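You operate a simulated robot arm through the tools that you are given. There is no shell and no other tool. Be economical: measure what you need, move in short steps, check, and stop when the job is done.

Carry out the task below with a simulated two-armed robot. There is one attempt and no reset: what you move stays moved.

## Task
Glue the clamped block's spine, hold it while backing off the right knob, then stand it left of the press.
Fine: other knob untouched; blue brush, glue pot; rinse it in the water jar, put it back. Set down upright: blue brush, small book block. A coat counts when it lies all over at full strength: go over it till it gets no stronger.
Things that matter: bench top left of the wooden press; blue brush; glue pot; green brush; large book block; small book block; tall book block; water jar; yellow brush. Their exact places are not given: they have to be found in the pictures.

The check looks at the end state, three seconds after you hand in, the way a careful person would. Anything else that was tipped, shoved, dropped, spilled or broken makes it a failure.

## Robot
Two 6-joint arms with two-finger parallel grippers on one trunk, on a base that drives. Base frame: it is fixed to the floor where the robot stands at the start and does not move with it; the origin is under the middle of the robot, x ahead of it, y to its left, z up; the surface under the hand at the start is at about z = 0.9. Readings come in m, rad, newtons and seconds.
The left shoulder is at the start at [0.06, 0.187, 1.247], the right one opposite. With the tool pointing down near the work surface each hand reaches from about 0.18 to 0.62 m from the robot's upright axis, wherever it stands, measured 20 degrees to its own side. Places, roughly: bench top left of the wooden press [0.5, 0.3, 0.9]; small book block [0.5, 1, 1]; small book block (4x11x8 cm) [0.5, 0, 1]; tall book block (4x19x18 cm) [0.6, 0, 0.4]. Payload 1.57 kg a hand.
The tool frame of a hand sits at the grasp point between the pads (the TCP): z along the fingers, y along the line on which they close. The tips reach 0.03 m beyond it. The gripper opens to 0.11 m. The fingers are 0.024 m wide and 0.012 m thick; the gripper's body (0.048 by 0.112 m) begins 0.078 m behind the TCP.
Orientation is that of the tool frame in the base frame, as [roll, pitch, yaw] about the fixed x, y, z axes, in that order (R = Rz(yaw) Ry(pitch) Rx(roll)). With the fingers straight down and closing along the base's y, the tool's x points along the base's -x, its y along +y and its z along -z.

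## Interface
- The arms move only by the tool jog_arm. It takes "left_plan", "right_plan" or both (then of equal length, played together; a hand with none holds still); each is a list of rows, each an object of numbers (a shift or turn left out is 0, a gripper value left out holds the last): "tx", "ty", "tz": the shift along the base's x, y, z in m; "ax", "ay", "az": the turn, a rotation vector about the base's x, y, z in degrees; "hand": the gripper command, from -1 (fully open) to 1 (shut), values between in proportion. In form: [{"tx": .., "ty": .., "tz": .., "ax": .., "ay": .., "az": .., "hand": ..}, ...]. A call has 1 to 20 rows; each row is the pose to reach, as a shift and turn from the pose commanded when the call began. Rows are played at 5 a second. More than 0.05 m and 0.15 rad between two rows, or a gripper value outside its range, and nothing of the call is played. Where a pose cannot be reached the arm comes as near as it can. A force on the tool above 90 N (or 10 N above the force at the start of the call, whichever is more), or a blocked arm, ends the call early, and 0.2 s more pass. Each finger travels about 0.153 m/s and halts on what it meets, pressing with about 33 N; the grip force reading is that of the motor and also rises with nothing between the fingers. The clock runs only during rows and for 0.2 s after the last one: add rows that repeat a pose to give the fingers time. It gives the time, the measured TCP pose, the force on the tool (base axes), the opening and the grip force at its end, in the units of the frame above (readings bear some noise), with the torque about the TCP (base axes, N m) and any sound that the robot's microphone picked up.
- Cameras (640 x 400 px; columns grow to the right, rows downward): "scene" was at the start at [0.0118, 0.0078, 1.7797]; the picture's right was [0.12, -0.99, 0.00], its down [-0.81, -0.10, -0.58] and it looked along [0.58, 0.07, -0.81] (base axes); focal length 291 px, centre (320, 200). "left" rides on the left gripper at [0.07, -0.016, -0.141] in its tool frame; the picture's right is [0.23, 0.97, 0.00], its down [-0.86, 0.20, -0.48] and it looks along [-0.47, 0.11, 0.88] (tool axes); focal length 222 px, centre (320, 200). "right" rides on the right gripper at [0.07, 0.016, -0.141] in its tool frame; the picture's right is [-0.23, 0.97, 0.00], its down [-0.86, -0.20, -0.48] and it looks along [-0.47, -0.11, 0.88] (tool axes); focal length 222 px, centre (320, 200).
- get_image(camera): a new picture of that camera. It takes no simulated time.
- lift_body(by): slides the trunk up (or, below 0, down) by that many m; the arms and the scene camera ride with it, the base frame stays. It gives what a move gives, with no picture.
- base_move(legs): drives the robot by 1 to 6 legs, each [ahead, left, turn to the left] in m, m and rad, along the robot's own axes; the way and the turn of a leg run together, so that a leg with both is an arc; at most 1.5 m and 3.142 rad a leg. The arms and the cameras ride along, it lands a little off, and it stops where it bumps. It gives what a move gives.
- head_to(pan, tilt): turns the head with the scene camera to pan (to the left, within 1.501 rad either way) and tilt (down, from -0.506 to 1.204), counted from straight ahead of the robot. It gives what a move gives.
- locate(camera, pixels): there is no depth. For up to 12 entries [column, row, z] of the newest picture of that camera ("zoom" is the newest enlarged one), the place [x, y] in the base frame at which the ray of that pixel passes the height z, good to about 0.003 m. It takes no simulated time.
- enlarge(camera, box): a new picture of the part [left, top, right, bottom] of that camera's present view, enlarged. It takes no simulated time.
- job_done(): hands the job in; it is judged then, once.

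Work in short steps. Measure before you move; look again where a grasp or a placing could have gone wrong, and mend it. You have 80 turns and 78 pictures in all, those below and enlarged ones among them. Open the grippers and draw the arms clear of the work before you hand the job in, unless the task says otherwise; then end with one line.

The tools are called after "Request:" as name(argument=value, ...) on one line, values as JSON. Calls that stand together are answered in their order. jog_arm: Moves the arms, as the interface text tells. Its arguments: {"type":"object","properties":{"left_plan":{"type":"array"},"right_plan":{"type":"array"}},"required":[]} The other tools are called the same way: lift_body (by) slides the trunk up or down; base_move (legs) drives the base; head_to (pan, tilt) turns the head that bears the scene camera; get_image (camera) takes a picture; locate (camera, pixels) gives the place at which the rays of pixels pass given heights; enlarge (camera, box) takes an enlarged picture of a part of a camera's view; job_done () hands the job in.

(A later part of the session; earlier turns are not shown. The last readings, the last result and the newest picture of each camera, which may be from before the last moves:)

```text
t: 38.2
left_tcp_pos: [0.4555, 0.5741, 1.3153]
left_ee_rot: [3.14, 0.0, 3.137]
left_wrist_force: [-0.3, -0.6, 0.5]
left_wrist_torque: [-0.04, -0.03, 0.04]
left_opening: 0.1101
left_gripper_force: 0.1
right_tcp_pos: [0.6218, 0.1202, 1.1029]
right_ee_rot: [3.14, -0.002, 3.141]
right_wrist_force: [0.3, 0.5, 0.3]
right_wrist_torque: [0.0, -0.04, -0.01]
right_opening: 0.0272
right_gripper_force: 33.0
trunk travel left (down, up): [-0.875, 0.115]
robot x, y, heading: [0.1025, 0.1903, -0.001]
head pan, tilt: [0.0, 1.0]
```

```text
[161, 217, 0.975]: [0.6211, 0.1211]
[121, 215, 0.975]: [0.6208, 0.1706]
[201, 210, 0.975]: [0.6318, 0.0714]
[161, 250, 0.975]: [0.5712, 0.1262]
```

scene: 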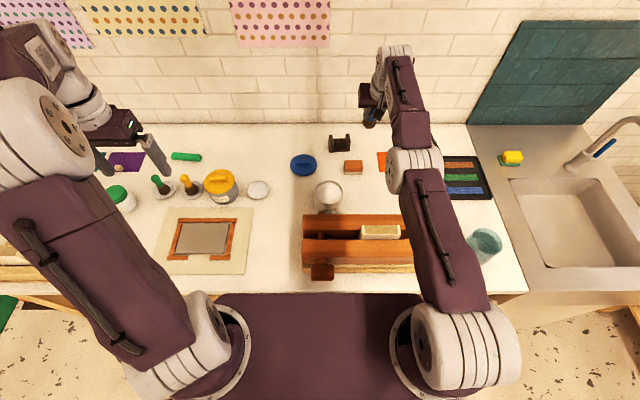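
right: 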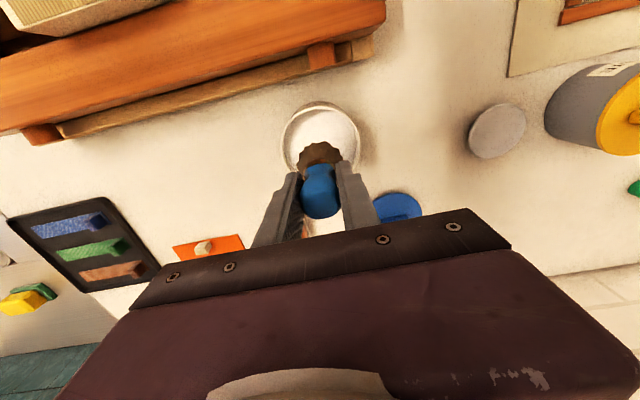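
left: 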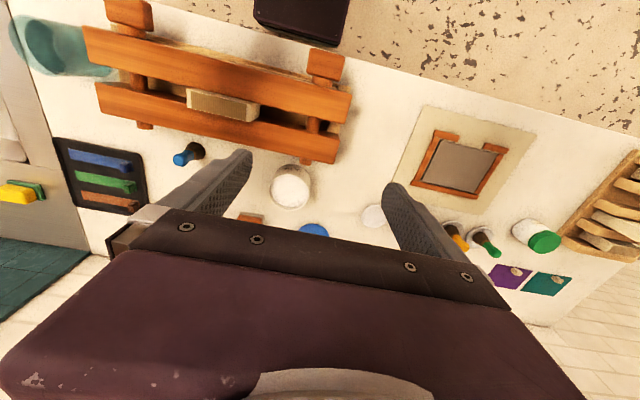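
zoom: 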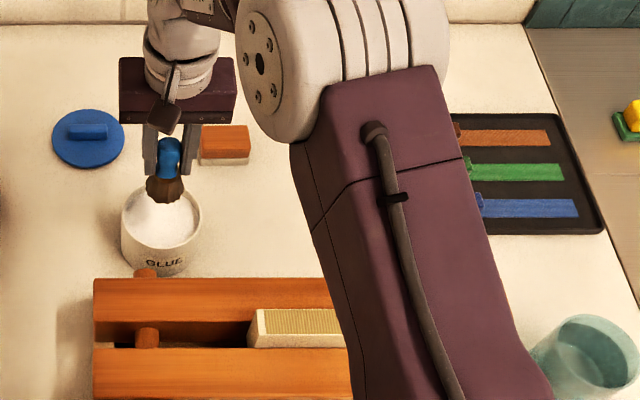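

The pot centre is (0.620,0.123) with rim radius ~0.046, so the brush is centred. I dip to TCP z≈0.995 (bristle tip ≈0.925), swirl slightly and come up.

Request:
jog_arm(right_plan=[{"ty": 0.002, "tz": -0.04}, {"ty": 0.002, "tz": -0.07}, {"ty": 0.002, "tz": -0.095}, {"ty": 0.002, "tz": -0.108}, {"ty": 0.007, "tz": -0.108}, {"ty": -0.003, "tz": -0.108}, {"ty": 0.002, "tz": -0.108}, {"ty": 0.002, "tz": -0.108}])

Request:
jog_arm(right_plan=[{"tz": 0.03}, {"tz": 0.06}, {"tz": 0.1}, {"tz": 0.12}, {"tz": 0.12}])

Request:
get_image(camera="right")

Request:
enlarge(camera="scene", box=[300, 140, 460, 240])

```text
t: 39.0
left_tcp_pos: [0.4462, 0.5741, 1.3181]
left_ee_rot: [-3.141, 0.008, 3.136]
left_wrist_force: [0.4, 0.0, 0.3]
left_wrist_torque: [-0.01, 0.03, 0.01]
left_opening: 0.1103
left_gripper_force: 0.1
right_tcp_pos: [0.6232, 0.1238, 1.03]
right_ee_rot: [3.139, 0.017, 3.138]
right_wrist_force: [-12.9, -1.5, 39.5]
right_wrist_torque: [-0.24, 1.55, 0.04]
right_opening: 0.0274
right_gripper_force: 33.5
trunk travel left (down, up): [-0.875, 0.115]
robot x, y, heading: [0.1022, 0.1935, -0.004]
head pan, tilt: [0.0, 1.0]
stopped in row 3 (right hand): the force on the tool passed its limit at 104 N (the readings are from after the stop); the commanded pose is now the measured one
```

```text
t: 40.2
left_tcp_pos: [0.4561, 0.5743, 1.3153]
left_ee_rot: [-3.14, 0.003, 3.137]
left_wrist_force: [-0.4, 0.2, 0.8]
left_wrist_torque: [0.01, -0.02, 0.02]
left_opening: 0.1097
left_gripper_force: 0.0
right_tcp_pos: [0.6282, 0.1234, 1.1435]
right_ee_rot: [3.138, 0.013, 3.14]
right_wrist_force: [0.1, 0.1, -1.8]
right_wrist_torque: [0.0, 0.01, -0.01]
right_opening: 0.0271
right_gripper_force: 33.1
trunk travel left (down, up): [-0.875, 0.115]
robot x, y, heading: [0.1034, 0.1885, -0.007]
head pan, tilt: [0.0, 1.0]
```

```text
53 pictures are left
```

right: 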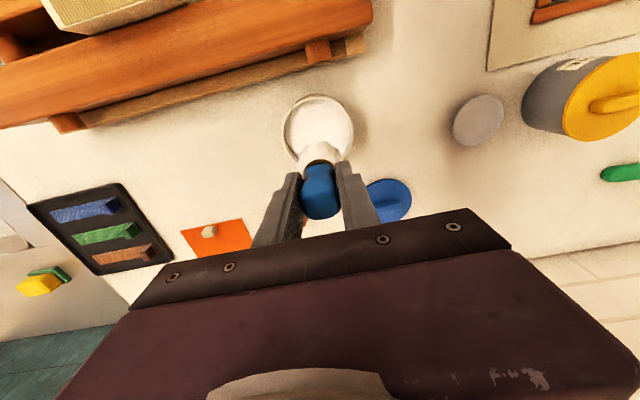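

```text
4.00 times, centred on (380, 190) of scene
```

zoom: 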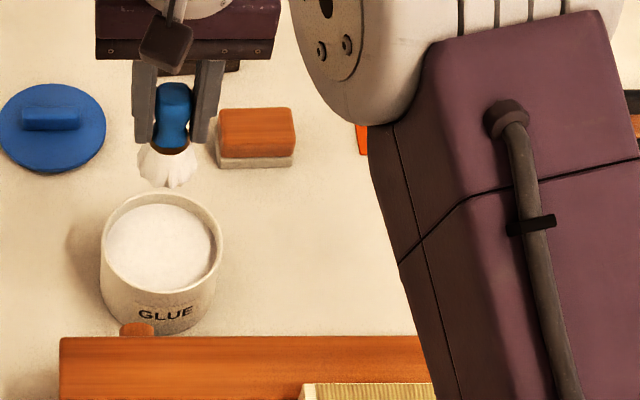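

Bristles are white with glue; the surface was at about TCP 1.03. I carry the brush at z≈1.17 to above the spine's left end (0.454,0.02) and look for exact position.

Request:
jog_arm(right_plan=[{"tz": 0.03, "tx": -0.02, "ty": -0.01}, {"tz": 0.03, "tx": -0.06, "ty": -0.03}, {"tz": 0.03, "tx": -0.1, "ty": -0.06}, {"tz": 0.03, "tx": -0.14, "ty": -0.09}, {"tz": 0.03, "tx": -0.172, "ty": -0.12}, {"tz": 0.03, "tx": -0.174, "ty": -0.125}, {"tz": 0.03, "tx": -0.174, "ty": -0.125}])

Request:
get_image(camera="right")

Request:
enlarge(camera="scene", box=[320, 170, 480, 270])

```text
t: 41.8
left_tcp_pos: [0.457, 0.5734, 1.3145]
left_ee_rot: [3.141, 0.001, 3.136]
left_wrist_force: [-0.2, 0.5, -0.1]
left_wrist_torque: [0.01, 0.01, 0.03]
left_opening: 0.1098
left_gripper_force: 0.1
right_tcp_pos: [0.4562, -0.0015, 1.1749]
right_ee_rot: [3.14, 0.011, 3.139]
right_wrist_force: [0.6, 0.6, -0.4]
right_wrist_torque: [0.01, -0.01, -0.01]
right_opening: 0.0271
right_gripper_force: 33.3
trunk travel left (down, up): [-0.875, 0.115]
robot x, y, heading: [0.1037, 0.1893, -0.002]
head pan, tilt: [0.0, 1.0]
```

```text
51 pictures are left
```

right: 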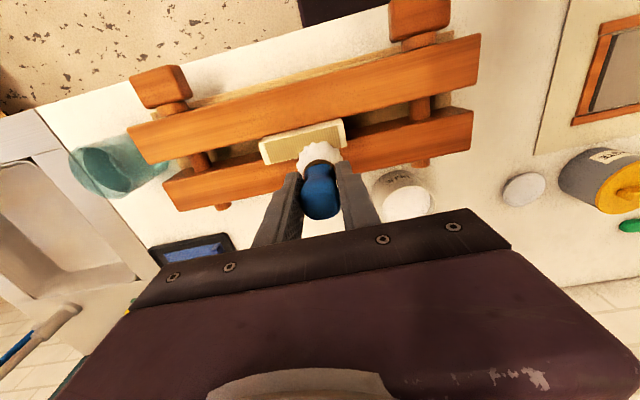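

```text
4.00 times, centred on (400, 220) of scene
```

zoom: 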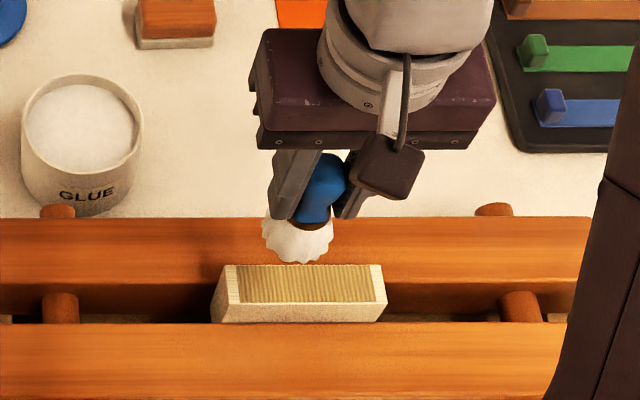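

The spine's corners show in zoom at (222,265),(381,265),(232,303),(387,303). I locate them at candidate heights and cross-check in the right camera.

Request:
locate(camera="zoom", pixels=[[223, 265, 1.03], [381, 265, 1.03], [229, 303, 1.03], [387, 303, 1.03], [223, 265, 1.05], [381, 265, 1.05], [229, 303, 1.05], [387, 303, 1.05], [215, 323, 1.0], [383, 321, 1.0]])

Request:
locate(camera="right", pixels=[[259, 141, 1.03], [340, 120, 1.03], [346, 143, 1.03], [268, 163, 1.03], [259, 141, 1.05], [340, 120, 1.05], [346, 143, 1.05], [268, 163, 1.05]])

```text
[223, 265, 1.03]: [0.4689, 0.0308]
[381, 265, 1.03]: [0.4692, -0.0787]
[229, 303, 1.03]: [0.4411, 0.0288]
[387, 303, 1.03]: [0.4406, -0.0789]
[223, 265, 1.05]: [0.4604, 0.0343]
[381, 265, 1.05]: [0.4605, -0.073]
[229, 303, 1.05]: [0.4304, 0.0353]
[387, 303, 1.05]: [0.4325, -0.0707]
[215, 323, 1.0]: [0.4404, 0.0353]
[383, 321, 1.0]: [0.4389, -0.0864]
```

```text
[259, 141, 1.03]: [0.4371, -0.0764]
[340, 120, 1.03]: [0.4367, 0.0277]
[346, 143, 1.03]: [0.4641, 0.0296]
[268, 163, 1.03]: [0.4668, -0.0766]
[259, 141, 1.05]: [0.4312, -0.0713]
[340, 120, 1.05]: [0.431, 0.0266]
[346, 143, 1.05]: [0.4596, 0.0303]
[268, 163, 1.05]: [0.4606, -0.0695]
```

At z=1.03 both views agree: spine x 0.439–0.468, y −0.078…+0.030, centre (0.453,-0.024). I go over the left end and descend to TCP z≈1.103 to feel for contact.

Request:
jog_arm(right_plan=[{"tx": -0.003, "ty": 0.014, "tz": -0.03}, {"tx": -0.003, "ty": 0.026, "tz": -0.055}, {"tx": -0.003, "ty": 0.026, "tz": -0.065}, {"tx": -0.003, "ty": 0.026, "tz": -0.069}, {"tx": -0.003, "ty": 0.026, "tz": -0.072}, {"tx": -0.003, "ty": 0.026, "tz": -0.072}])

Request:
enlarge(camera="scene", box=[340, 190, 460, 265])

```text
t: 43.2
left_tcp_pos: [0.4544, 0.5742, 1.3148]
left_ee_rot: [-3.14, 0.0, 3.137]
left_wrist_force: [0.0, -0.5, -0.1]
left_wrist_torque: [0.02, -0.01, -0.04]
left_opening: 0.1101
left_gripper_force: 0.1
right_tcp_pos: [0.4512, 0.0259, 1.1017]
right_ee_rot: [3.14, 0.014, 3.14]
right_wrist_force: [1.3, 1.9, 19.1]
right_wrist_torque: [-0.3, -0.05, 0.03]
right_opening: 0.0271
right_gripper_force: 33.1
trunk travel left (down, up): [-0.875, 0.115]
robot x, y, heading: [0.1005, 0.1906, -0.005]
head pan, tilt: [0.0, 1.0]
```

```text
5.33 times, centred on (400, 228) of scene
```

zoom: 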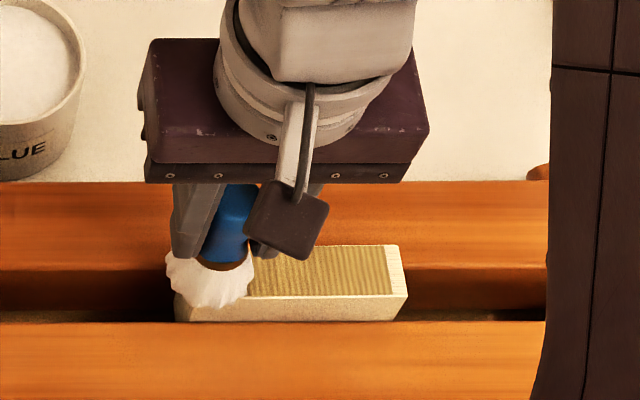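

Contact at 19 N on the spine's left end. I stroke along to the right end and back at this height.

Request:
jog_arm(right_plan=[{"ty": -0.012}, {"ty": -0.025}, {"ty": -0.037}, {"ty": -0.05}, {"ty": -0.062}, {"ty": -0.075}, {"ty": -0.087}, {"ty": -0.1}, {"ty": -0.1}, {"ty": -0.087}, {"ty": -0.075}, {"ty": -0.062}, {"ty": -0.05}, {"ty": -0.037}, {"ty": -0.025}, {"ty": -0.012}, {"ty": 0.0}, {"ty": 0.0}])

Request:
enlarge(camera="scene", box=[340, 190, 460, 265])

```text
t: 47.0
left_tcp_pos: [0.4562, 0.5734, 1.3151]
left_ee_rot: [-3.141, 0.001, 3.138]
left_wrist_force: [-0.1, 0.9, -0.2]
left_wrist_torque: [0.0, -0.04, -0.03]
left_opening: 0.1099
left_gripper_force: 0.0
right_tcp_pos: [0.4507, 0.0247, 1.1011]
right_ee_rot: [3.137, 0.012, 3.139]
right_wrist_force: [-0.6, -1.8, 9.5]
right_wrist_torque: [-0.23, 0.08, 0.01]
right_opening: 0.0272
right_gripper_force: 33.5
trunk travel left (down, up): [-0.875, 0.115]
robot x, y, heading: [0.1018, 0.1873, 0.0]
head pan, tilt: [0.0, 1.0]
```

```text
5.33 times, centred on (400, 228) of scene
```

zoom: 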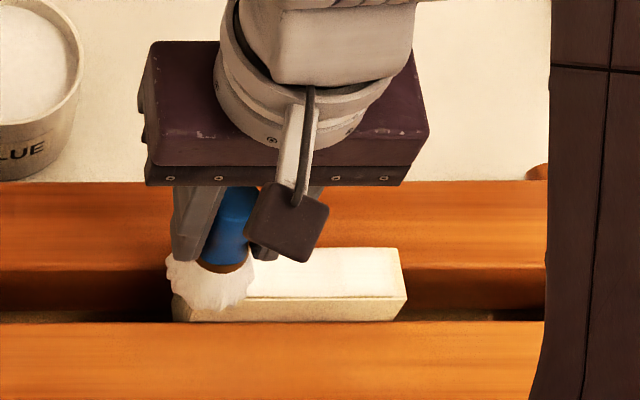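

The spine is turning white. I make two more passes, offset ±7 mm in x, to bring both edges to full strength, and finish by lifting off.

Request:
jog_arm(right_plan=[{"tx": -0.006}, {"tx": -0.006, "ty": -0.017}, {"tx": -0.006, "ty": -0.034}, {"tx": -0.006, "ty": -0.05}, {"tx": -0.006, "ty": -0.067}, {"tx": -0.006, "ty": -0.084}, {"tx": -0.006, "ty": -0.102}, {"tx": 0.01, "ty": -0.102}, {"tx": 0.01, "ty": -0.084}, {"tx": 0.01, "ty": -0.067}, {"tx": 0.01, "ty": -0.05}, {"tx": 0.01, "ty": -0.034}, {"tx": 0.01, "ty": -0.017}, {"tx": 0.01, "ty": 0.002}, {"tx": 0.004, "ty": 0.002, "tz": 0.005}, {"tx": 0.004, "ty": 0.002, "tz": 0.04}, {"tx": 0.03, "ty": 0.03, "tz": 0.07}, {"tx": 0.07, "ty": 0.05, "tz": 0.08}, {"tx": 0.07, "ty": 0.05, "tz": 0.08}])

Request:
enlarge(camera="scene", box=[340, 190, 460, 265])

Request:
get_image(camera="right")

```text
t: 51.0
left_tcp_pos: [0.4553, 0.5723, 1.3153]
left_ee_rot: [-3.141, 0.0, 3.136]
left_wrist_force: [-0.1, -0.2, 0.7]
left_wrist_torque: [0.0, 0.02, 0.02]
left_opening: 0.1099
left_gripper_force: 0.0
right_tcp_pos: [0.5206, 0.0734, 1.1804]
right_ee_rot: [3.138, 0.011, 3.14]
right_wrist_force: [-0.4, 0.3, -0.7]
right_wrist_torque: [-0.02, -0.03, 0.01]
right_opening: 0.0271
right_gripper_force: 33.0
trunk travel left (down, up): [-0.875, 0.115]
robot x, y, heading: [0.1043, 0.191, -0.004]
head pan, tilt: [0.0, 1.0]
```

```text
5.33 times, centred on (400, 228) of scene
```

zoom: 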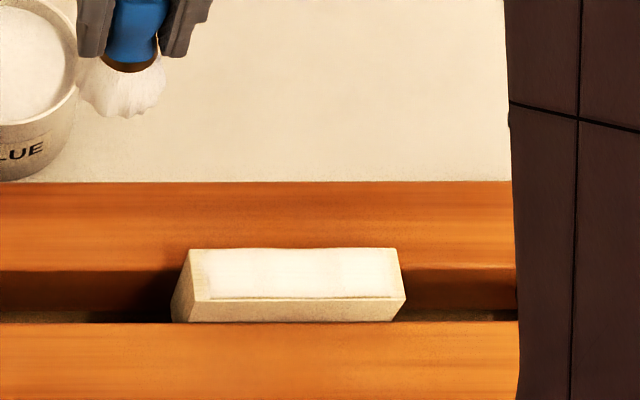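

```text
46 pictures are left
```

right: 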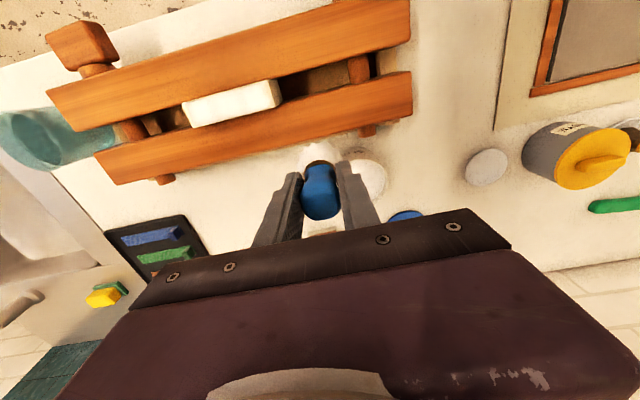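

The coat looks white; I enlarge the spine to check the left end and the front edge.

Request:
enlarge(camera="scene", box=[368, 230, 420, 262])

```text
12.31 times, centred on (394, 246) of scene
```

zoom: 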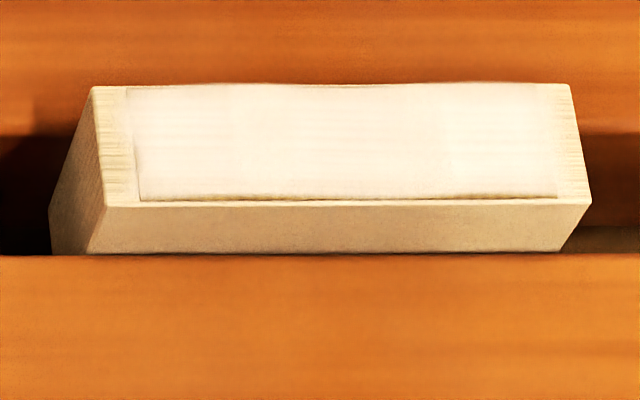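

The ribbed spine is covered, but the middle looks slightly weaker than the ends. I re-dip the brush gently (contact was at TCP ≈1.03) and will go over it again.

Request:
jog_arm(right_plan=[{"tx": 0.03, "ty": 0.015}, {"tx": 0.07, "ty": 0.035}, {"tx": 0.1, "ty": 0.05}, {"tx": 0.1, "ty": 0.05, "tz": -0.04}, {"tx": 0.1, "ty": 0.05, "tz": -0.08}, {"tx": 0.1, "ty": 0.05, "tz": -0.12}, {"tx": 0.1, "ty": 0.05, "tz": -0.138}, {"tx": 0.1, "ty": 0.05, "tz": -0.144}, {"tx": 0.1, "ty": 0.05, "tz": -0.146}, {"tx": 0.1, "ty": 0.05, "tz": -0.146}])

Request:
jog_arm(right_plan=[{"tz": 0.03}, {"tz": 0.07}, {"tz": 0.11}, {"tz": 0.146}, {"tx": -0.03, "ty": -0.015, "tz": 0.146}, {"tx": -0.07, "ty": -0.03, "tz": 0.146}, {"tx": -0.11, "ty": -0.05, "tz": 0.146}, {"tx": -0.15, "ty": -0.08, "tz": 0.146}, {"tx": -0.168, "ty": -0.1, "tz": 0.146}, {"tx": -0.168, "ty": -0.1, "tz": 0.11}, {"tx": -0.168, "ty": -0.1, "tz": 0.085}, {"tx": -0.168, "ty": -0.1, "tz": 0.075}, {"tx": -0.168, "ty": -0.1, "tz": 0.075}])

```text
t: 53.2
left_tcp_pos: [0.4566, 0.5734, 1.3149]
left_ee_rot: [-3.141, -0.001, 3.136]
left_wrist_force: [-0.5, 0.0, -0.8]
left_wrist_torque: [0.03, -0.01, 0.02]
left_opening: 0.1102
left_gripper_force: 0.1
right_tcp_pos: [0.6214, 0.1245, 1.0349]
right_ee_rot: [3.137, 0.014, 3.14]
right_wrist_force: [0.4, 0.4, 0.1]
right_wrist_torque: [-0.02, -0.06, 0.02]
right_opening: 0.0273
right_gripper_force: 33.4
trunk travel left (down, up): [-0.875, 0.115]
robot x, y, heading: [0.1051, 0.188, -0.002]
head pan, tilt: [0.0, 1.0]
```

```text
t: 56.0
left_tcp_pos: [0.4572, 0.5736, 1.3148]
left_ee_rot: [3.14, 0.0, 3.137]
left_wrist_force: [-1.0, 0.7, -0.1]
left_wrist_torque: [-0.02, 0.01, 0.03]
left_opening: 0.1099
left_gripper_force: 0.1
right_tcp_pos: [0.4538, 0.0249, 1.1123]
right_ee_rot: [3.138, 0.012, 3.141]
right_wrist_force: [-0.3, 0.2, -1.9]
right_wrist_torque: [0.02, 0.02, 0.03]
right_opening: 0.0272
right_gripper_force: 33.0
trunk travel left (down, up): [-0.875, 0.115]
robot x, y, heading: [0.1006, 0.1885, -0.006]
head pan, tilt: [0.0, 1.0]
```

The brush is back over the left end at z 1.112, which is 10 mm above the contact height. I lower it and make two more full passes, then lift.

Request:
jog_arm(right_plan=[{"tz": -0.007}, {"tz": -0.0105}, {"tz": -0.0105, "ty": -0.017}, {"tz": -0.0105, "ty": -0.034}, {"tz": -0.0105, "ty": -0.05}, {"tz": -0.0105, "ty": -0.067}, {"tz": -0.0105, "ty": -0.084}, {"tz": -0.0105, "ty": -0.101}, {"tz": -0.0105, "ty": -0.084}, {"tz": -0.0105, "ty": -0.067}, {"tz": -0.0105, "ty": -0.05}, {"tz": -0.0105, "ty": -0.034}, {"tz": -0.0105, "ty": -0.017}, {"tz": -0.0105, "ty": 0.001}, {"tz": 0.01, "ty": 0.001}, {"tz": 0.04, "ty": 0.001}, {"tx": 0.03, "tz": 0.07, "ty": 0.03}, {"tx": 0.07, "ty": 0.05, "tz": 0.07}, {"tx": 0.07, "ty": 0.05, "tz": 0.07}])

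Request:
enlarge(camera="scene", box=[368, 230, 420, 262])

```text
refused: row 17 steps farther than a row can; nothing moved
```

```text
12.31 times, centred on (394, 246) of scene
```

zoom: 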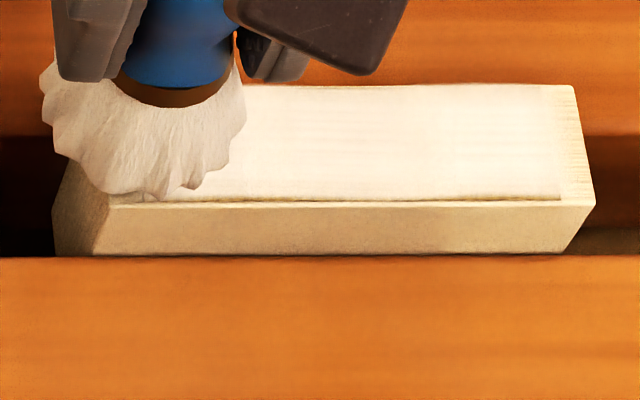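

One row of the lift was too long, so nothing moved. I resend it with shorter steps.

Request:
jog_arm(right_plan=[{"tz": -0.007}, {"tz": -0.0105}, {"tz": -0.0105, "ty": -0.017}, {"tz": -0.0105, "ty": -0.034}, {"tz": -0.0105, "ty": -0.05}, {"tz": -0.0105, "ty": -0.067}, {"tz": -0.0105, "ty": -0.084}, {"tz": -0.0105, "ty": -0.101}, {"tz": -0.0105, "ty": -0.084}, {"tz": -0.0105, "ty": -0.067}, {"tz": -0.0105, "ty": -0.05}, {"tz": -0.0105, "ty": -0.034}, {"tz": -0.0105, "ty": -0.017}, {"tz": -0.0105, "ty": 0.001}, {"tz": 0.01, "ty": 0.001}, {"tz": 0.04, "ty": 0.001}, {"tx": 0.02, "tz": 0.07, "ty": 0.02}, {"tx": 0.05, "ty": 0.05, "tz": 0.07}, {"tx": 0.07, "ty": 0.05, "tz": 0.07}])

Request:
enlarge(camera="scene", box=[368, 230, 420, 262])

```text
t: 60.0
left_tcp_pos: [0.458, 0.5729, 1.3138]
left_ee_rot: [-3.141, 0.0, 3.136]
left_wrist_force: [0.1, -0.7, -0.1]
left_wrist_torque: [0.05, 0.0, -0.02]
left_opening: 0.1099
left_gripper_force: 0.1
right_tcp_pos: [0.523, 0.0727, 1.1812]
right_ee_rot: [3.138, 0.01, 3.141]
right_wrist_force: [-1.3, 0.4, -1.2]
right_wrist_torque: [0.02, 0.01, 0.0]
right_opening: 0.0276
right_gripper_force: 33.2
trunk travel left (down, up): [-0.875, 0.115]
robot x, y, heading: [0.1015, 0.1889, -0.006]
head pan, tilt: [0.0, 1.0]
```

```text
12.31 times, centred on (394, 246) of scene
```

zoom: 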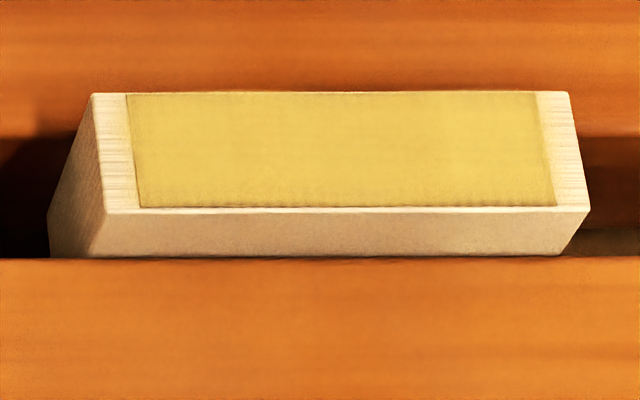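

The coat has become an even yellow film. I do one more double pass with small x offsets to confirm it gets no stronger.

Request:
jog_arm(right_plan=[{"tx": -0.03, "ty": -0.02}, {"tx": -0.06, "ty": -0.045}, {"tx": -0.074, "ty": -0.045, "tz": -0.04}, {"tx": -0.074, "ty": -0.045, "tz": -0.07}, {"tx": -0.074, "ty": -0.045, "tz": -0.08}, {"tx": -0.074, "ty": -0.066, "tz": -0.08}, {"tx": -0.074, "ty": -0.087, "tz": -0.08}, {"tx": -0.074, "ty": -0.108, "tz": -0.08}, {"tx": -0.074, "ty": -0.129, "tz": -0.08}, {"tx": -0.074, "ty": -0.149, "tz": -0.08}, {"tx": -0.062, "ty": -0.149, "tz": -0.08}, {"tx": -0.062, "ty": -0.129, "tz": -0.08}, {"tx": -0.062, "ty": -0.108, "tz": -0.08}, {"tx": -0.062, "ty": -0.087, "tz": -0.08}, {"tx": -0.062, "ty": -0.066, "tz": -0.08}, {"tx": -0.062, "ty": -0.045, "tz": -0.08}, {"tx": -0.065, "ty": -0.045, "tz": -0.04}, {"tx": -0.055, "ty": -0.035, "tz": 0.0}, {"tx": -0.01, "ty": -0.02, "tz": 0.0}])

Request:
enlarge(camera="scene", box=[368, 230, 420, 262])

```text
t: 64.0
left_tcp_pos: [0.4595, 0.5745, 1.3129]
left_ee_rot: [-3.14, -0.003, 3.135]
left_wrist_force: [0.3, -0.2, -0.2]
left_wrist_torque: [0.01, 0.02, 0.0]
left_opening: 0.1102
left_gripper_force: 0.1
right_tcp_pos: [0.5142, 0.0554, 1.1804]
right_ee_rot: [3.14, 0.007, 3.14]
right_wrist_force: [0.0, 0.2, -0.3]
right_wrist_torque: [-0.01, 0.06, 0.02]
right_opening: 0.0274
right_gripper_force: 32.5
trunk travel left (down, up): [-0.875, 0.115]
robot x, y, heading: [0.1033, 0.1894, -0.006]
head pan, tilt: [0.0, 1.0]
```

```text
12.31 times, centred on (394, 246) of scene
```

zoom: 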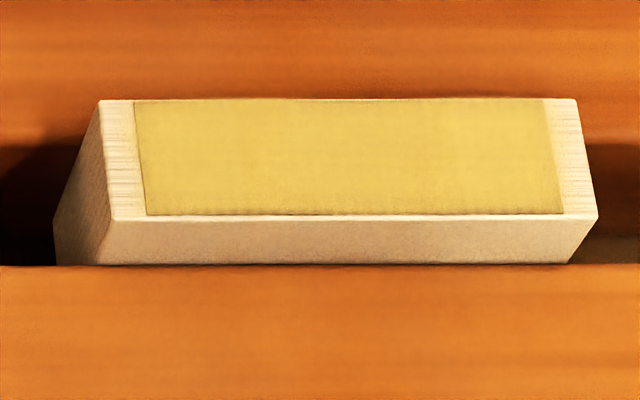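

No further change, so the coat is complete. Next I carry the brush at z≈1.18 toward the water jar near (0.44,-0.33) and look.

Request:
jog_arm(right_plan=[{"ty": -0.04}, {"ty": -0.085, "tx": -0.01}, {"ty": -0.13, "tx": -0.02}, {"ty": -0.175, "tx": -0.03}, {"ty": -0.22, "tx": -0.04}, {"ty": -0.265, "tx": -0.05}, {"ty": -0.31, "tx": -0.06}, {"ty": -0.355, "tx": -0.07}, {"ty": -0.39, "tx": -0.075}, {"ty": -0.39, "tx": -0.075}])

Request:
get_image(camera="right")

Request:
enlarge(camera="scene", box=[370, 180, 570, 305])

```text
t: 66.2
left_tcp_pos: [0.4553, 0.5748, 1.3147]
left_ee_rot: [-3.141, 0.001, 3.137]
left_wrist_force: [-0.6, -0.3, 0.2]
left_wrist_torque: [0.01, 0.0, -0.01]
left_opening: 0.1101
left_gripper_force: 0.1
right_tcp_pos: [0.439, -0.3354, 1.1808]
right_ee_rot: [3.14, 0.01, 3.139]
right_wrist_force: [0.9, 1.0, -0.2]
right_wrist_torque: [0.01, 0.02, -0.03]
right_opening: 0.0273
right_gripper_force: 33.4
trunk travel left (down, up): [-0.875, 0.115]
robot x, y, heading: [0.1031, 0.1892, -0.006]
head pan, tilt: [0.0, 1.0]
```

```text
41 pictures are left
```

right: 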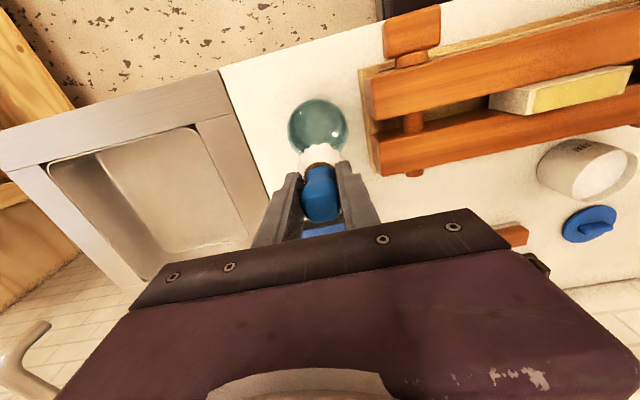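

```text
3.20 times, centred on (470, 242) of scene
```

zoom: 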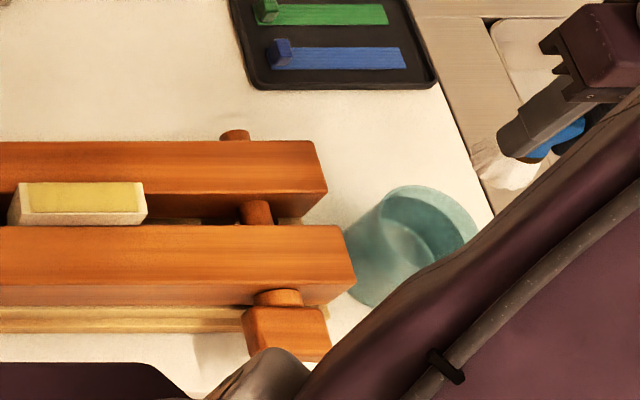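

The jar shows in the right camera as a circle at (318,126) radius ~30, and in the scene zoom its rim centre is about (428,235). I triangulate its centre and rim height.

Request:
locate(camera="right", pixels=[[318, 126, 0.9], [318, 126, 0.97], [318, 126, 1.0], [288, 127, 0.98], [348, 127, 0.98], [318, 97, 0.98]])

Request:
locate(camera="zoom", pixels=[[428, 233, 0.97], [428, 233, 1.0], [380, 228, 0.98], [478, 230, 0.98], [425, 185, 0.98], [380, 305, 0.9]])

```text
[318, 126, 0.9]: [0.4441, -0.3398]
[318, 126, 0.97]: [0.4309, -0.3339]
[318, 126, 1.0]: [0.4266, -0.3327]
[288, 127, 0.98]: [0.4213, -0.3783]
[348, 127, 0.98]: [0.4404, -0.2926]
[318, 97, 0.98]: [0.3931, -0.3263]
```

```text
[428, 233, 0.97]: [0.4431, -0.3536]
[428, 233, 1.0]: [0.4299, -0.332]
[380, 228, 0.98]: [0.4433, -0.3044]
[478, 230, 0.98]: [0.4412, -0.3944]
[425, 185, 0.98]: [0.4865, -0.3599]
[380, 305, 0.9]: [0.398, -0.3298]
```

Rays cross at rim z≈1.0, centre ≈(0.434,-0.335), radius ≈0.042. I lower the brush to TCP ≈1.0 (tip ≈0.93), swirl a little and stay in the water.

Request:
jog_arm(right_plan=[{"tx": -0.005, "tz": -0.04}, {"tx": -0.005, "tz": -0.08}, {"tx": -0.005, "tz": -0.11}, {"tx": -0.005, "tz": -0.13}, {"tx": -0.005, "tz": -0.15}, {"tx": -0.005, "tz": -0.165}, {"tx": -0.005, "tz": -0.178}, {"tx": -0.001, "tz": -0.178}, {"tx": -0.009, "tz": -0.178}, {"tx": -0.005, "ty": 0.004, "tz": -0.178}, {"tx": -0.005, "ty": -0.004, "tz": -0.178}, {"tx": -0.005, "tz": -0.178}])

Request:
get_image(camera="right")

```text
t: 68.8
left_tcp_pos: [0.457, 0.5734, 1.3153]
left_ee_rot: [3.141, 0.0, 3.136]
left_wrist_force: [-0.1, -0.8, 0.2]
left_wrist_torque: [0.0, -0.02, 0.04]
left_opening: 0.1101
left_gripper_force: 0.0
right_tcp_pos: [0.4318, -0.3354, 1.0021]
right_ee_rot: [3.137, 0.012, 3.141]
right_wrist_force: [-0.4, -0.5, 0.8]
right_wrist_torque: [-0.02, -0.02, 0.02]
right_opening: 0.0275
right_gripper_force: 32.7
trunk travel left (down, up): [-0.875, 0.115]
robot x, y, heading: [0.1033, 0.1918, -0.004]
head pan, tilt: [0.0, 1.0]
```

```text
39 pictures are left
```

right: 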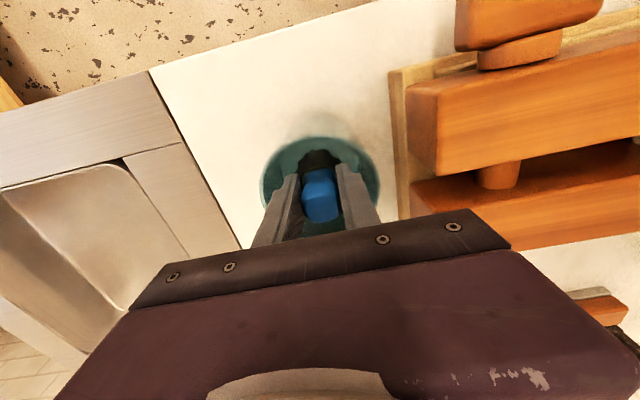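

The bristles look dark again in the water. I swirl once more, lift straight out, and check they are clean.

Request:
jog_arm(right_plan=[{"tx": 0.005}, {"tx": -0.005}, {"ty": 0.005}, {"ty": -0.005}, {"ty": 0}, {"tz": 0.03}, {"tz": 0.06}, {"tz": 0.1}, {"tz": 0.14}, {"tz": 0.175}, {"tz": 0.175}])

Request:
get_image(camera="right")

```text
t: 71.2
left_tcp_pos: [0.4567, 0.5748, 1.3144]
left_ee_rot: [-3.141, 0.001, 3.137]
left_wrist_force: [0.0, 0.5, 0.5]
left_wrist_torque: [0.01, -0.04, -0.03]
left_opening: 0.1102
left_gripper_force: 0.1
right_tcp_pos: [0.433, -0.3356, 1.1774]
right_ee_rot: [3.138, 0.013, 3.141]
right_wrist_force: [0.2, -0.5, -0.6]
right_wrist_torque: [0.03, 0.0, 0.0]
right_opening: 0.0274
right_gripper_force: 32.8
trunk travel left (down, up): [-0.875, 0.115]
robot x, y, heading: [0.1048, 0.1891, -0.008]
head pan, tilt: [0.0, 1.0]
```

```text
38 pictures are left
```

right: 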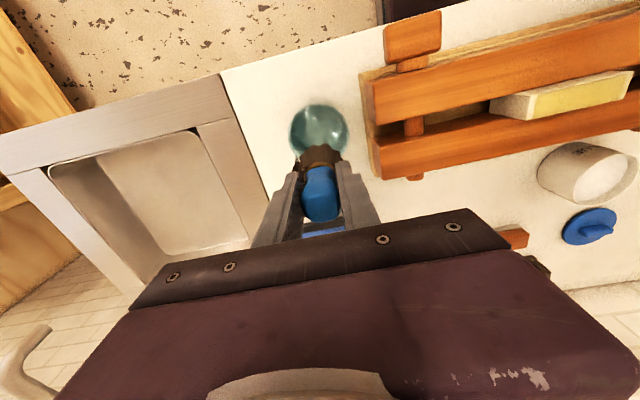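

Bristles are brown and clean. I move back at z≈1.18 to the brush's home (0.600,-0.130), levelling the small 0.7° tilt, and lower to z≈0.99.

Request:
jog_arm(right_plan=[{"tx": 0.03, "ty": 0.03}, {"tx": 0.06, "ty": 0.065}, {"tx": 0.09, "ty": 0.1}, {"tx": 0.12, "ty": 0.135, "ay": 0.3}, {"tx": 0.15, "ty": 0.17, "ay": 0.7}, {"tx": 0.167, "ty": 0.206, "ay": 0.7}, {"tx": 0.167, "ty": 0.206, "ay": 0.7, "tz": -0.04}, {"tx": 0.167, "ty": 0.206, "ay": 0.7, "tz": -0.08}, {"tx": 0.167, "ty": 0.206, "ay": 0.7, "tz": -0.12}, {"tx": 0.167, "ty": 0.206, "ay": 0.7, "tz": -0.16}, {"tx": 0.167, "ty": 0.206, "ay": 0.7, "tz": -0.185}, {"tx": 0.167, "ty": 0.206, "ay": 0.7, "tz": -0.185}])

Request:
get_image(camera="right")

```text
t: 73.8
left_tcp_pos: [0.4568, 0.5754, 1.314]
left_ee_rot: [3.141, -0.002, 3.137]
left_wrist_force: [0.1, -0.4, -0.4]
left_wrist_torque: [-0.01, 0.0, 0.02]
left_opening: 0.11
left_gripper_force: 0.2
right_tcp_pos: [0.6012, -0.1298, 0.993]
right_ee_rot: [3.14, 0.001, 3.139]
right_wrist_force: [0.4, 0.8, -0.5]
right_wrist_torque: [-0.03, 0.02, -0.03]
right_opening: 0.0273
right_gripper_force: 32.9
trunk travel left (down, up): [-0.875, 0.115]
robot x, y, heading: [0.101, 0.1945, -0.001]
head pan, tilt: [0.0, 1.0]
```

```text
37 pictures are left
```

right: 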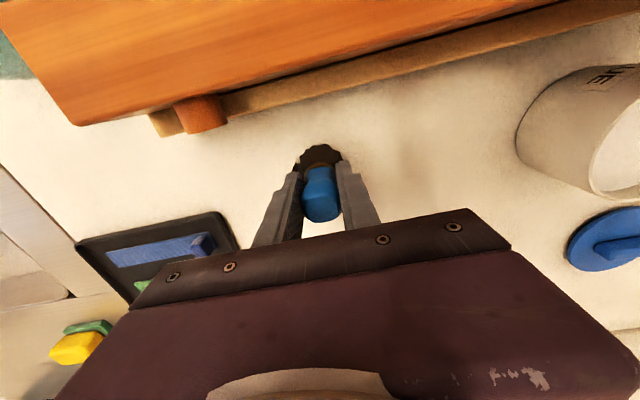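

I lower in small steps until it touches the bench, expected at TCP z≈0.971.

Request:
jog_arm(right_plan=[{"tz": -0.01}, {"tz": -0.016}, {"tz": -0.02}, {"tz": -0.022}, {"tz": -0.022}])

```text
t: 75.0
left_tcp_pos: [0.4556, 0.5739, 1.3145]
left_ee_rot: [-3.141, 0.002, 3.136]
left_wrist_force: [0.2, -0.1, 0.0]
left_wrist_torque: [-0.01, -0.01, 0.03]
left_opening: 0.1103
left_gripper_force: 0.0
right_tcp_pos: [0.6001, -0.13, 0.9712]
right_ee_rot: [3.138, 0.002, 3.14]
right_wrist_force: [0.5, -0.8, 0.2]
right_wrist_torque: [-0.01, 0.01, -0.01]
right_opening: 0.0272
right_gripper_force: 33.2
trunk travel left (down, up): [-0.875, 0.115]
robot x, y, heading: [0.1065, 0.191, 0.0]
head pan, tilt: [0.0, 1.0]
```

No contact force yet; the brush probably slid up slightly in the grip. I creep down a few more mm.

Request:
jog_arm(right_plan=[{"tz": -0.0015}, {"tz": -0.003}, {"tz": -0.003}, {"tz": -0.003}])

```text
t: 76.0
left_tcp_pos: [0.4545, 0.5749, 1.3153]
left_ee_rot: [-3.141, 0.004, 3.137]
left_wrist_force: [-0.3, -0.3, 0.4]
left_wrist_torque: [-0.01, -0.01, -0.03]
left_opening: 0.11
left_gripper_force: 0.0
right_tcp_pos: [0.6003, -0.1301, 0.9697]
right_ee_rot: [3.141, 0.005, 3.14]
right_wrist_force: [2.0, -5.0, 25.2]
right_wrist_torque: [-0.27, -0.51, -0.05]
right_opening: 0.0273
right_gripper_force: 33.0
trunk travel left (down, up): [-0.875, 0.115]
robot x, y, heading: [0.1056, 0.1949, -0.001]
head pan, tilt: [0.0, 1.0]
```

Contact (25 N) at TCP 0.970. I ease up 1.5 mm, open gently, and rise straight up.

Request:
jog_arm(right_plan=[{"tz": 0.0015, "hand": 1}, {"tz": 0.0015, "hand": 0.4}, {"tz": 0.0015, "hand": 0.3}, {"tz": 0.0015, "hand": 0.1}, {"tz": 0.0015, "hand": -0.3}, {"tz": 0.0015, "hand": -0.3}, {"tz": 0.03, "hand": -0.3}, {"tz": 0.06, "hand": -0.3}, {"tz": 0.1, "hand": -0.3}, {"tz": 0.14, "hand": -0.3}, {"tz": 0.18, "hand": -0.3}])

Request:
get_image(camera="right")

Request:
get_image(camera="scene")

```text
t: 78.4
left_tcp_pos: [0.4557, 0.574, 1.3148]
left_ee_rot: [-3.142, -0.001, 3.135]
left_wrist_force: [0.0, -0.4, 0.0]
left_wrist_torque: [0.01, 0.01, -0.03]
left_opening: 0.1099
left_gripper_force: 0.0
right_tcp_pos: [0.5999, -0.1278, 1.1498]
right_ee_rot: [3.139, -0.001, 3.139]
right_wrist_force: [0.4, 0.2, 0.5]
right_wrist_torque: [-0.01, -0.02, 0.01]
right_opening: 0.0716
right_gripper_force: 0.0
trunk travel left (down, up): [-0.875, 0.115]
robot x, y, heading: [0.1028, 0.1887, -0.003]
head pan, tilt: [0.0, 1.0]
```

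```text
36 pictures are left
```

right: 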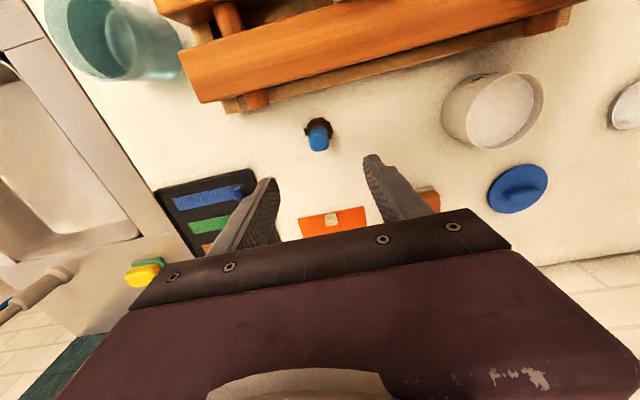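

```text
35 pictures are left
```

scene: 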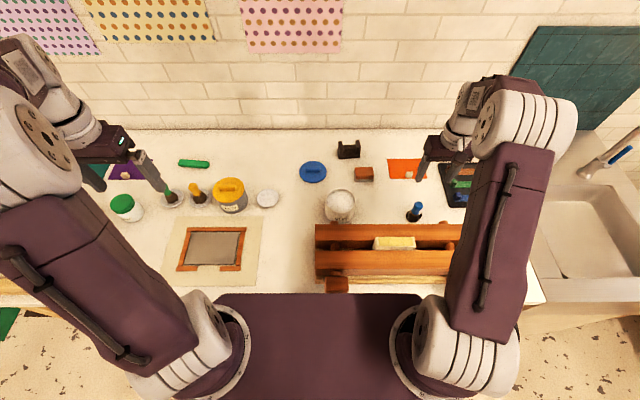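

The brush stands upright at its place and the spine coat is visible. I drive 0.12 m right so the left arm can reach the block comfortably, then bring the right hand over the right knob to view it.

Request:
base_move(legs=[[0.0, -0.12, 0]])

Request:
jog_arm(right_plan=[{"tz": 0.03, "tx": -0.03}, {"tz": 0.06, "tx": -0.065}, {"tz": 0.08, "tx": -0.11}, {"tz": 0.08, "tx": -0.155}, {"tz": 0.08, "tx": -0.2}, {"tz": 0.08, "tx": -0.2}], left_plan=[{"ty": -0.04}, {"ty": -0.08}, {"ty": -0.12}, {"ty": -0.16}, {"ty": -0.2}, {"ty": -0.24}])

Request:
get_image(camera="right")

Request:
get_image(camera="left")

Request:
get_image(camera="scene")

```text
t: 79.7
left_tcp_pos: [0.4563, 0.4595, 1.3136]
left_ee_rot: [-3.138, 0.0, 3.138]
left_wrist_force: [0.7, 0.5, 0.8]
left_wrist_torque: [-0.03, -0.03, -0.03]
left_opening: 0.1104
left_gripper_force: 0.1
right_tcp_pos: [0.5995, -0.2433, 1.15]
right_ee_rot: [3.141, 0.001, 3.14]
right_wrist_force: [-0.1, 0.4, -0.3]
right_wrist_torque: [0.02, -0.01, 0.0]
right_opening: 0.0716
right_gripper_force: 0.1
trunk travel left (down, up): [-0.875, 0.115]
robot x, y, heading: [0.1045, 0.0707, -0.002]
head pan, tilt: [0.0, 1.0]
```

```text
t: 81.0
left_tcp_pos: [0.4592, 0.2139, 1.3125]
left_ee_rot: [3.14, -0.001, 3.137]
left_wrist_force: [-0.1, 0.1, -0.6]
left_wrist_torque: [0.01, 0.01, -0.01]
left_opening: 0.11
left_gripper_force: 0.0
right_tcp_pos: [0.3995, -0.2466, 1.2268]
right_ee_rot: [3.137, -0.002, 3.139]
right_wrist_force: [0.4, 0.4, 0.5]
right_wrist_torque: [0.05, 0.03, 0.03]
right_opening: 0.0715
right_gripper_force: 0.2
trunk travel left (down, up): [-0.875, 0.115]
robot x, y, heading: [0.1012, 0.0753, -0.008]
head pan, tilt: [0.0, 1.0]
```

```text
34 pictures are left
```

right: 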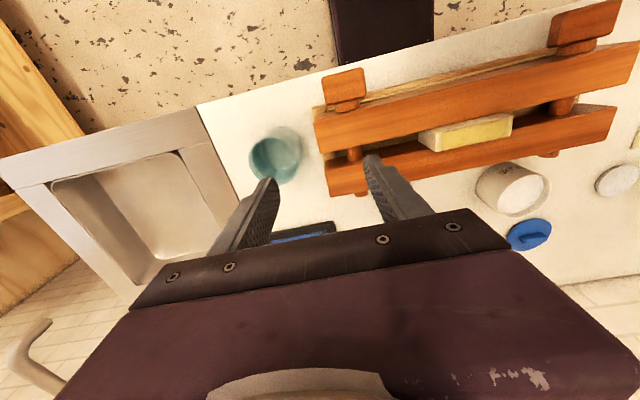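

```text
33 pictures are left
```

left: 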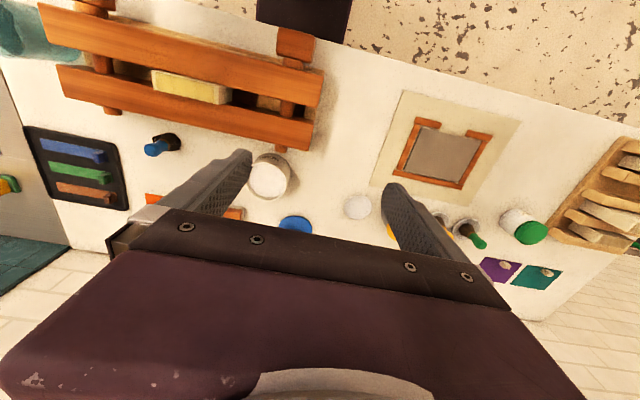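

```text
32 pictures are left
```

scene: 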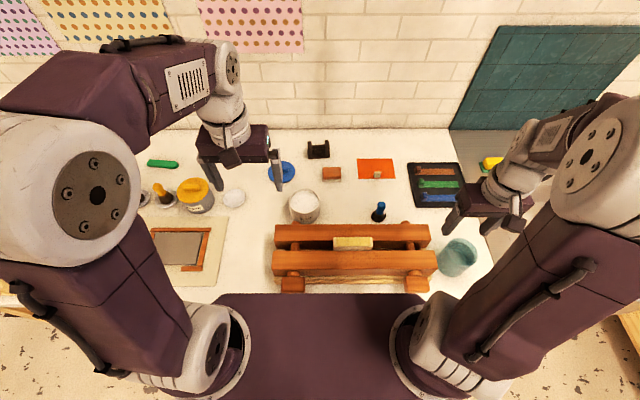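

Both hands responded. Now I measure the block's exposed height above the beams and the right knob's geometry with enlarged views.

Request:
enlarge(camera="scene", box=[320, 220, 440, 295])

Request:
locate(camera="zoom", pixels=[[180, 148, 1.01], [180, 148, 1.03], [180, 155, 1.0], [180, 155, 1.01], [180, 155, 1.02]])

Request:
enlarge(camera="right", box=[290, 40, 450, 140])

```text
5.33 times, centred on (380, 258) of scene
```

zoom: 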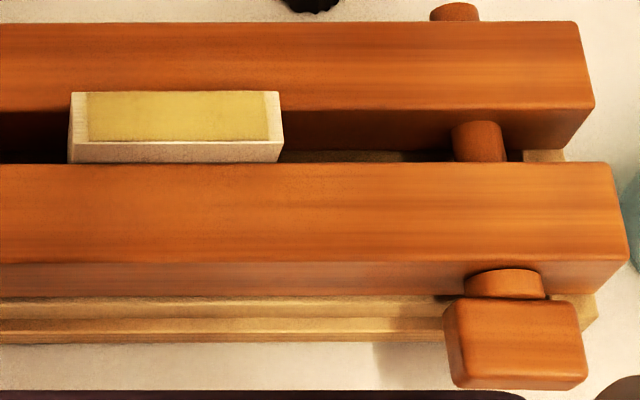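

```text
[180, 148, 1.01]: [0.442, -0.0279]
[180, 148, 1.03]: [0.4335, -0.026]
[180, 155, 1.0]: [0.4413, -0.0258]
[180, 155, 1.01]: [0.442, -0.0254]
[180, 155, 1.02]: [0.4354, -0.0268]
```

```text
4.00 times, centred on (370, 90) of right
```

zoom: 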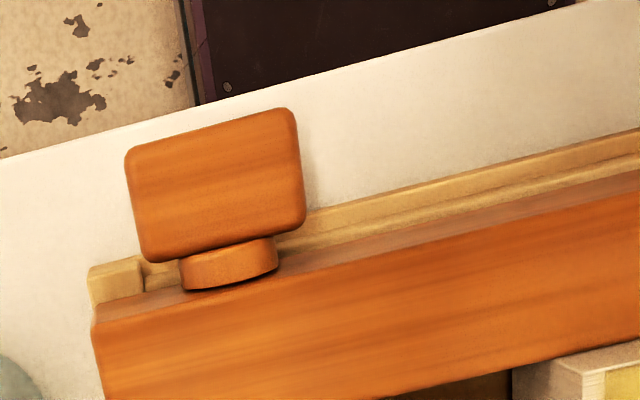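

Now I locate the key edges: beam top, exposed block face, and the knob's corners in both cameras.

Request:
locate(camera="scene", pixels=[[353.7, 247.1, 1.03], [353.7, 251, 1.01], [353.7, 251, 1.0], [353.7, 269.6, 1.0], [353.7, 269.6, 1.01], [403.6, 277, 0.97], [428.4, 277.1, 0.97], [405.3, 291.5, 0.97], [429.7, 291, 0.97], [406.3, 269, 0.96]])

Request:
locate(camera="zoom", pixels=[[128, 150, 0.97], [288, 110, 0.97], [303, 222, 0.97], [148, 260, 0.97], [180, 275, 0.95], [278, 250, 0.95], [100, 330, 1.01], [218, 185, 0.97], [218, 185, 0.99], [590, 355, 1.01]])

```text
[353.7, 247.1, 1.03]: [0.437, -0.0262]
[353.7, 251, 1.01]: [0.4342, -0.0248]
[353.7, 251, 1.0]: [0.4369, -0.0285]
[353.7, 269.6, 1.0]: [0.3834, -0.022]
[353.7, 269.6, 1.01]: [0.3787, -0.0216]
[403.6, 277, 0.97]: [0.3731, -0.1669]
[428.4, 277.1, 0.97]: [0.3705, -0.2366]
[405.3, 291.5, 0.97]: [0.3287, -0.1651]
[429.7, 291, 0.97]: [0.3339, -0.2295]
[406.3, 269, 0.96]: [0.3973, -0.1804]
```

```text
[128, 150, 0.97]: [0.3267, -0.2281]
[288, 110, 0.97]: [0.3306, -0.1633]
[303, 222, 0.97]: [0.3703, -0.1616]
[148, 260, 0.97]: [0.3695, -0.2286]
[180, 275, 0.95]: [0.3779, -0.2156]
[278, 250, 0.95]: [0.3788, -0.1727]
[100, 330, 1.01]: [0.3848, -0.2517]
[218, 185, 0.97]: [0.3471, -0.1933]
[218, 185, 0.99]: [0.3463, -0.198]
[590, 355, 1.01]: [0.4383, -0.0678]
```

Knob: both views agree at z≈0.97 on x 0.328–0.371, y −0.164…−0.231; spine top 1.03, beam top ≈1.005. To turn the knob from the front while the left hand holds the block from above, I reposition the base back 0.165 m and right 0.285 m.

Request:
base_move(legs=[[-0.165, 0, 0], [0, -0.285, 0]])

Request:
jog_arm(left_plan=[{"tx": 0.03, "az": 8}, {"tx": 0.06, "az": 16}, {"tx": 0.09, "az": 24}, {"tx": 0.12, "az": 32}, {"tx": 0.14, "az": 40}, {"tx": 0.155, "az": 48}, {"tx": 0.155, "az": 56}, {"tx": 0.155, "az": 64}, {"tx": 0.155, "az": 72}, {"tx": 0.155, "az": 80}, {"tx": 0.155, "az": 88}, {"tx": 0.155, "az": 90}])

Request:
get_image(camera="left")

```text
t: 84.1
left_tcp_pos: [0.2933, -0.0626, 1.3131]
left_ee_rot: [-3.14, 0.0, 3.141]
left_wrist_force: [0.5, 1.4, -0.1]
left_wrist_torque: [-0.02, 0.01, 0.01]
left_opening: 0.11
left_gripper_force: 0.1
right_tcp_pos: [0.2359, -0.5241, 1.2277]
right_ee_rot: [3.14, -0.002, -3.138]
right_wrist_force: [-0.5, 0.7, -0.1]
right_wrist_torque: [-0.01, -0.02, 0.01]
right_opening: 0.0715
right_gripper_force: 0.1
trunk travel left (down, up): [-0.875, 0.115]
robot x, y, heading: [-0.0633, -0.2098, 0.004]
head pan, tilt: [0.0, 1.0]
```

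```text
t: 86.7
left_tcp_pos: [0.4476, -0.0642, 1.3129]
left_ee_rot: [-3.141, 0.0, -1.567]
left_wrist_force: [-0.2, 0.4, 0.3]
left_wrist_torque: [-0.04, -0.03, -0.02]
left_opening: 0.1104
left_gripper_force: 0.0
right_tcp_pos: [0.2369, -0.5268, 1.2261]
right_ee_rot: [3.137, 0.001, -3.138]
right_wrist_force: [0.1, -0.1, 0.3]
right_wrist_torque: [-0.02, -0.01, -0.01]
right_opening: 0.0719
right_gripper_force: 0.0
trunk travel left (down, up): [-0.875, 0.115]
robot x, y, heading: [-0.065, -0.2149, -0.001]
head pan, tilt: [0.0, 1.0]
```

```text
29 pictures are left
```

left: 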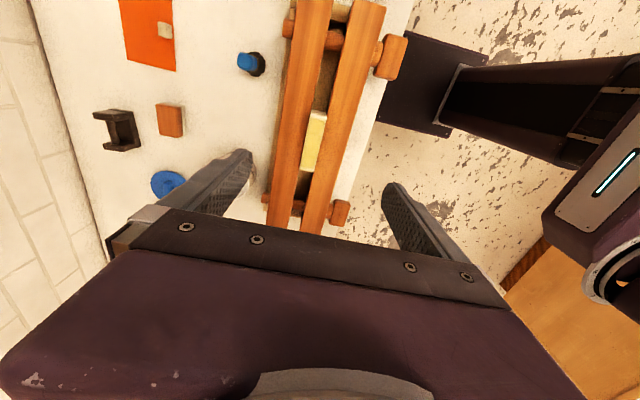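

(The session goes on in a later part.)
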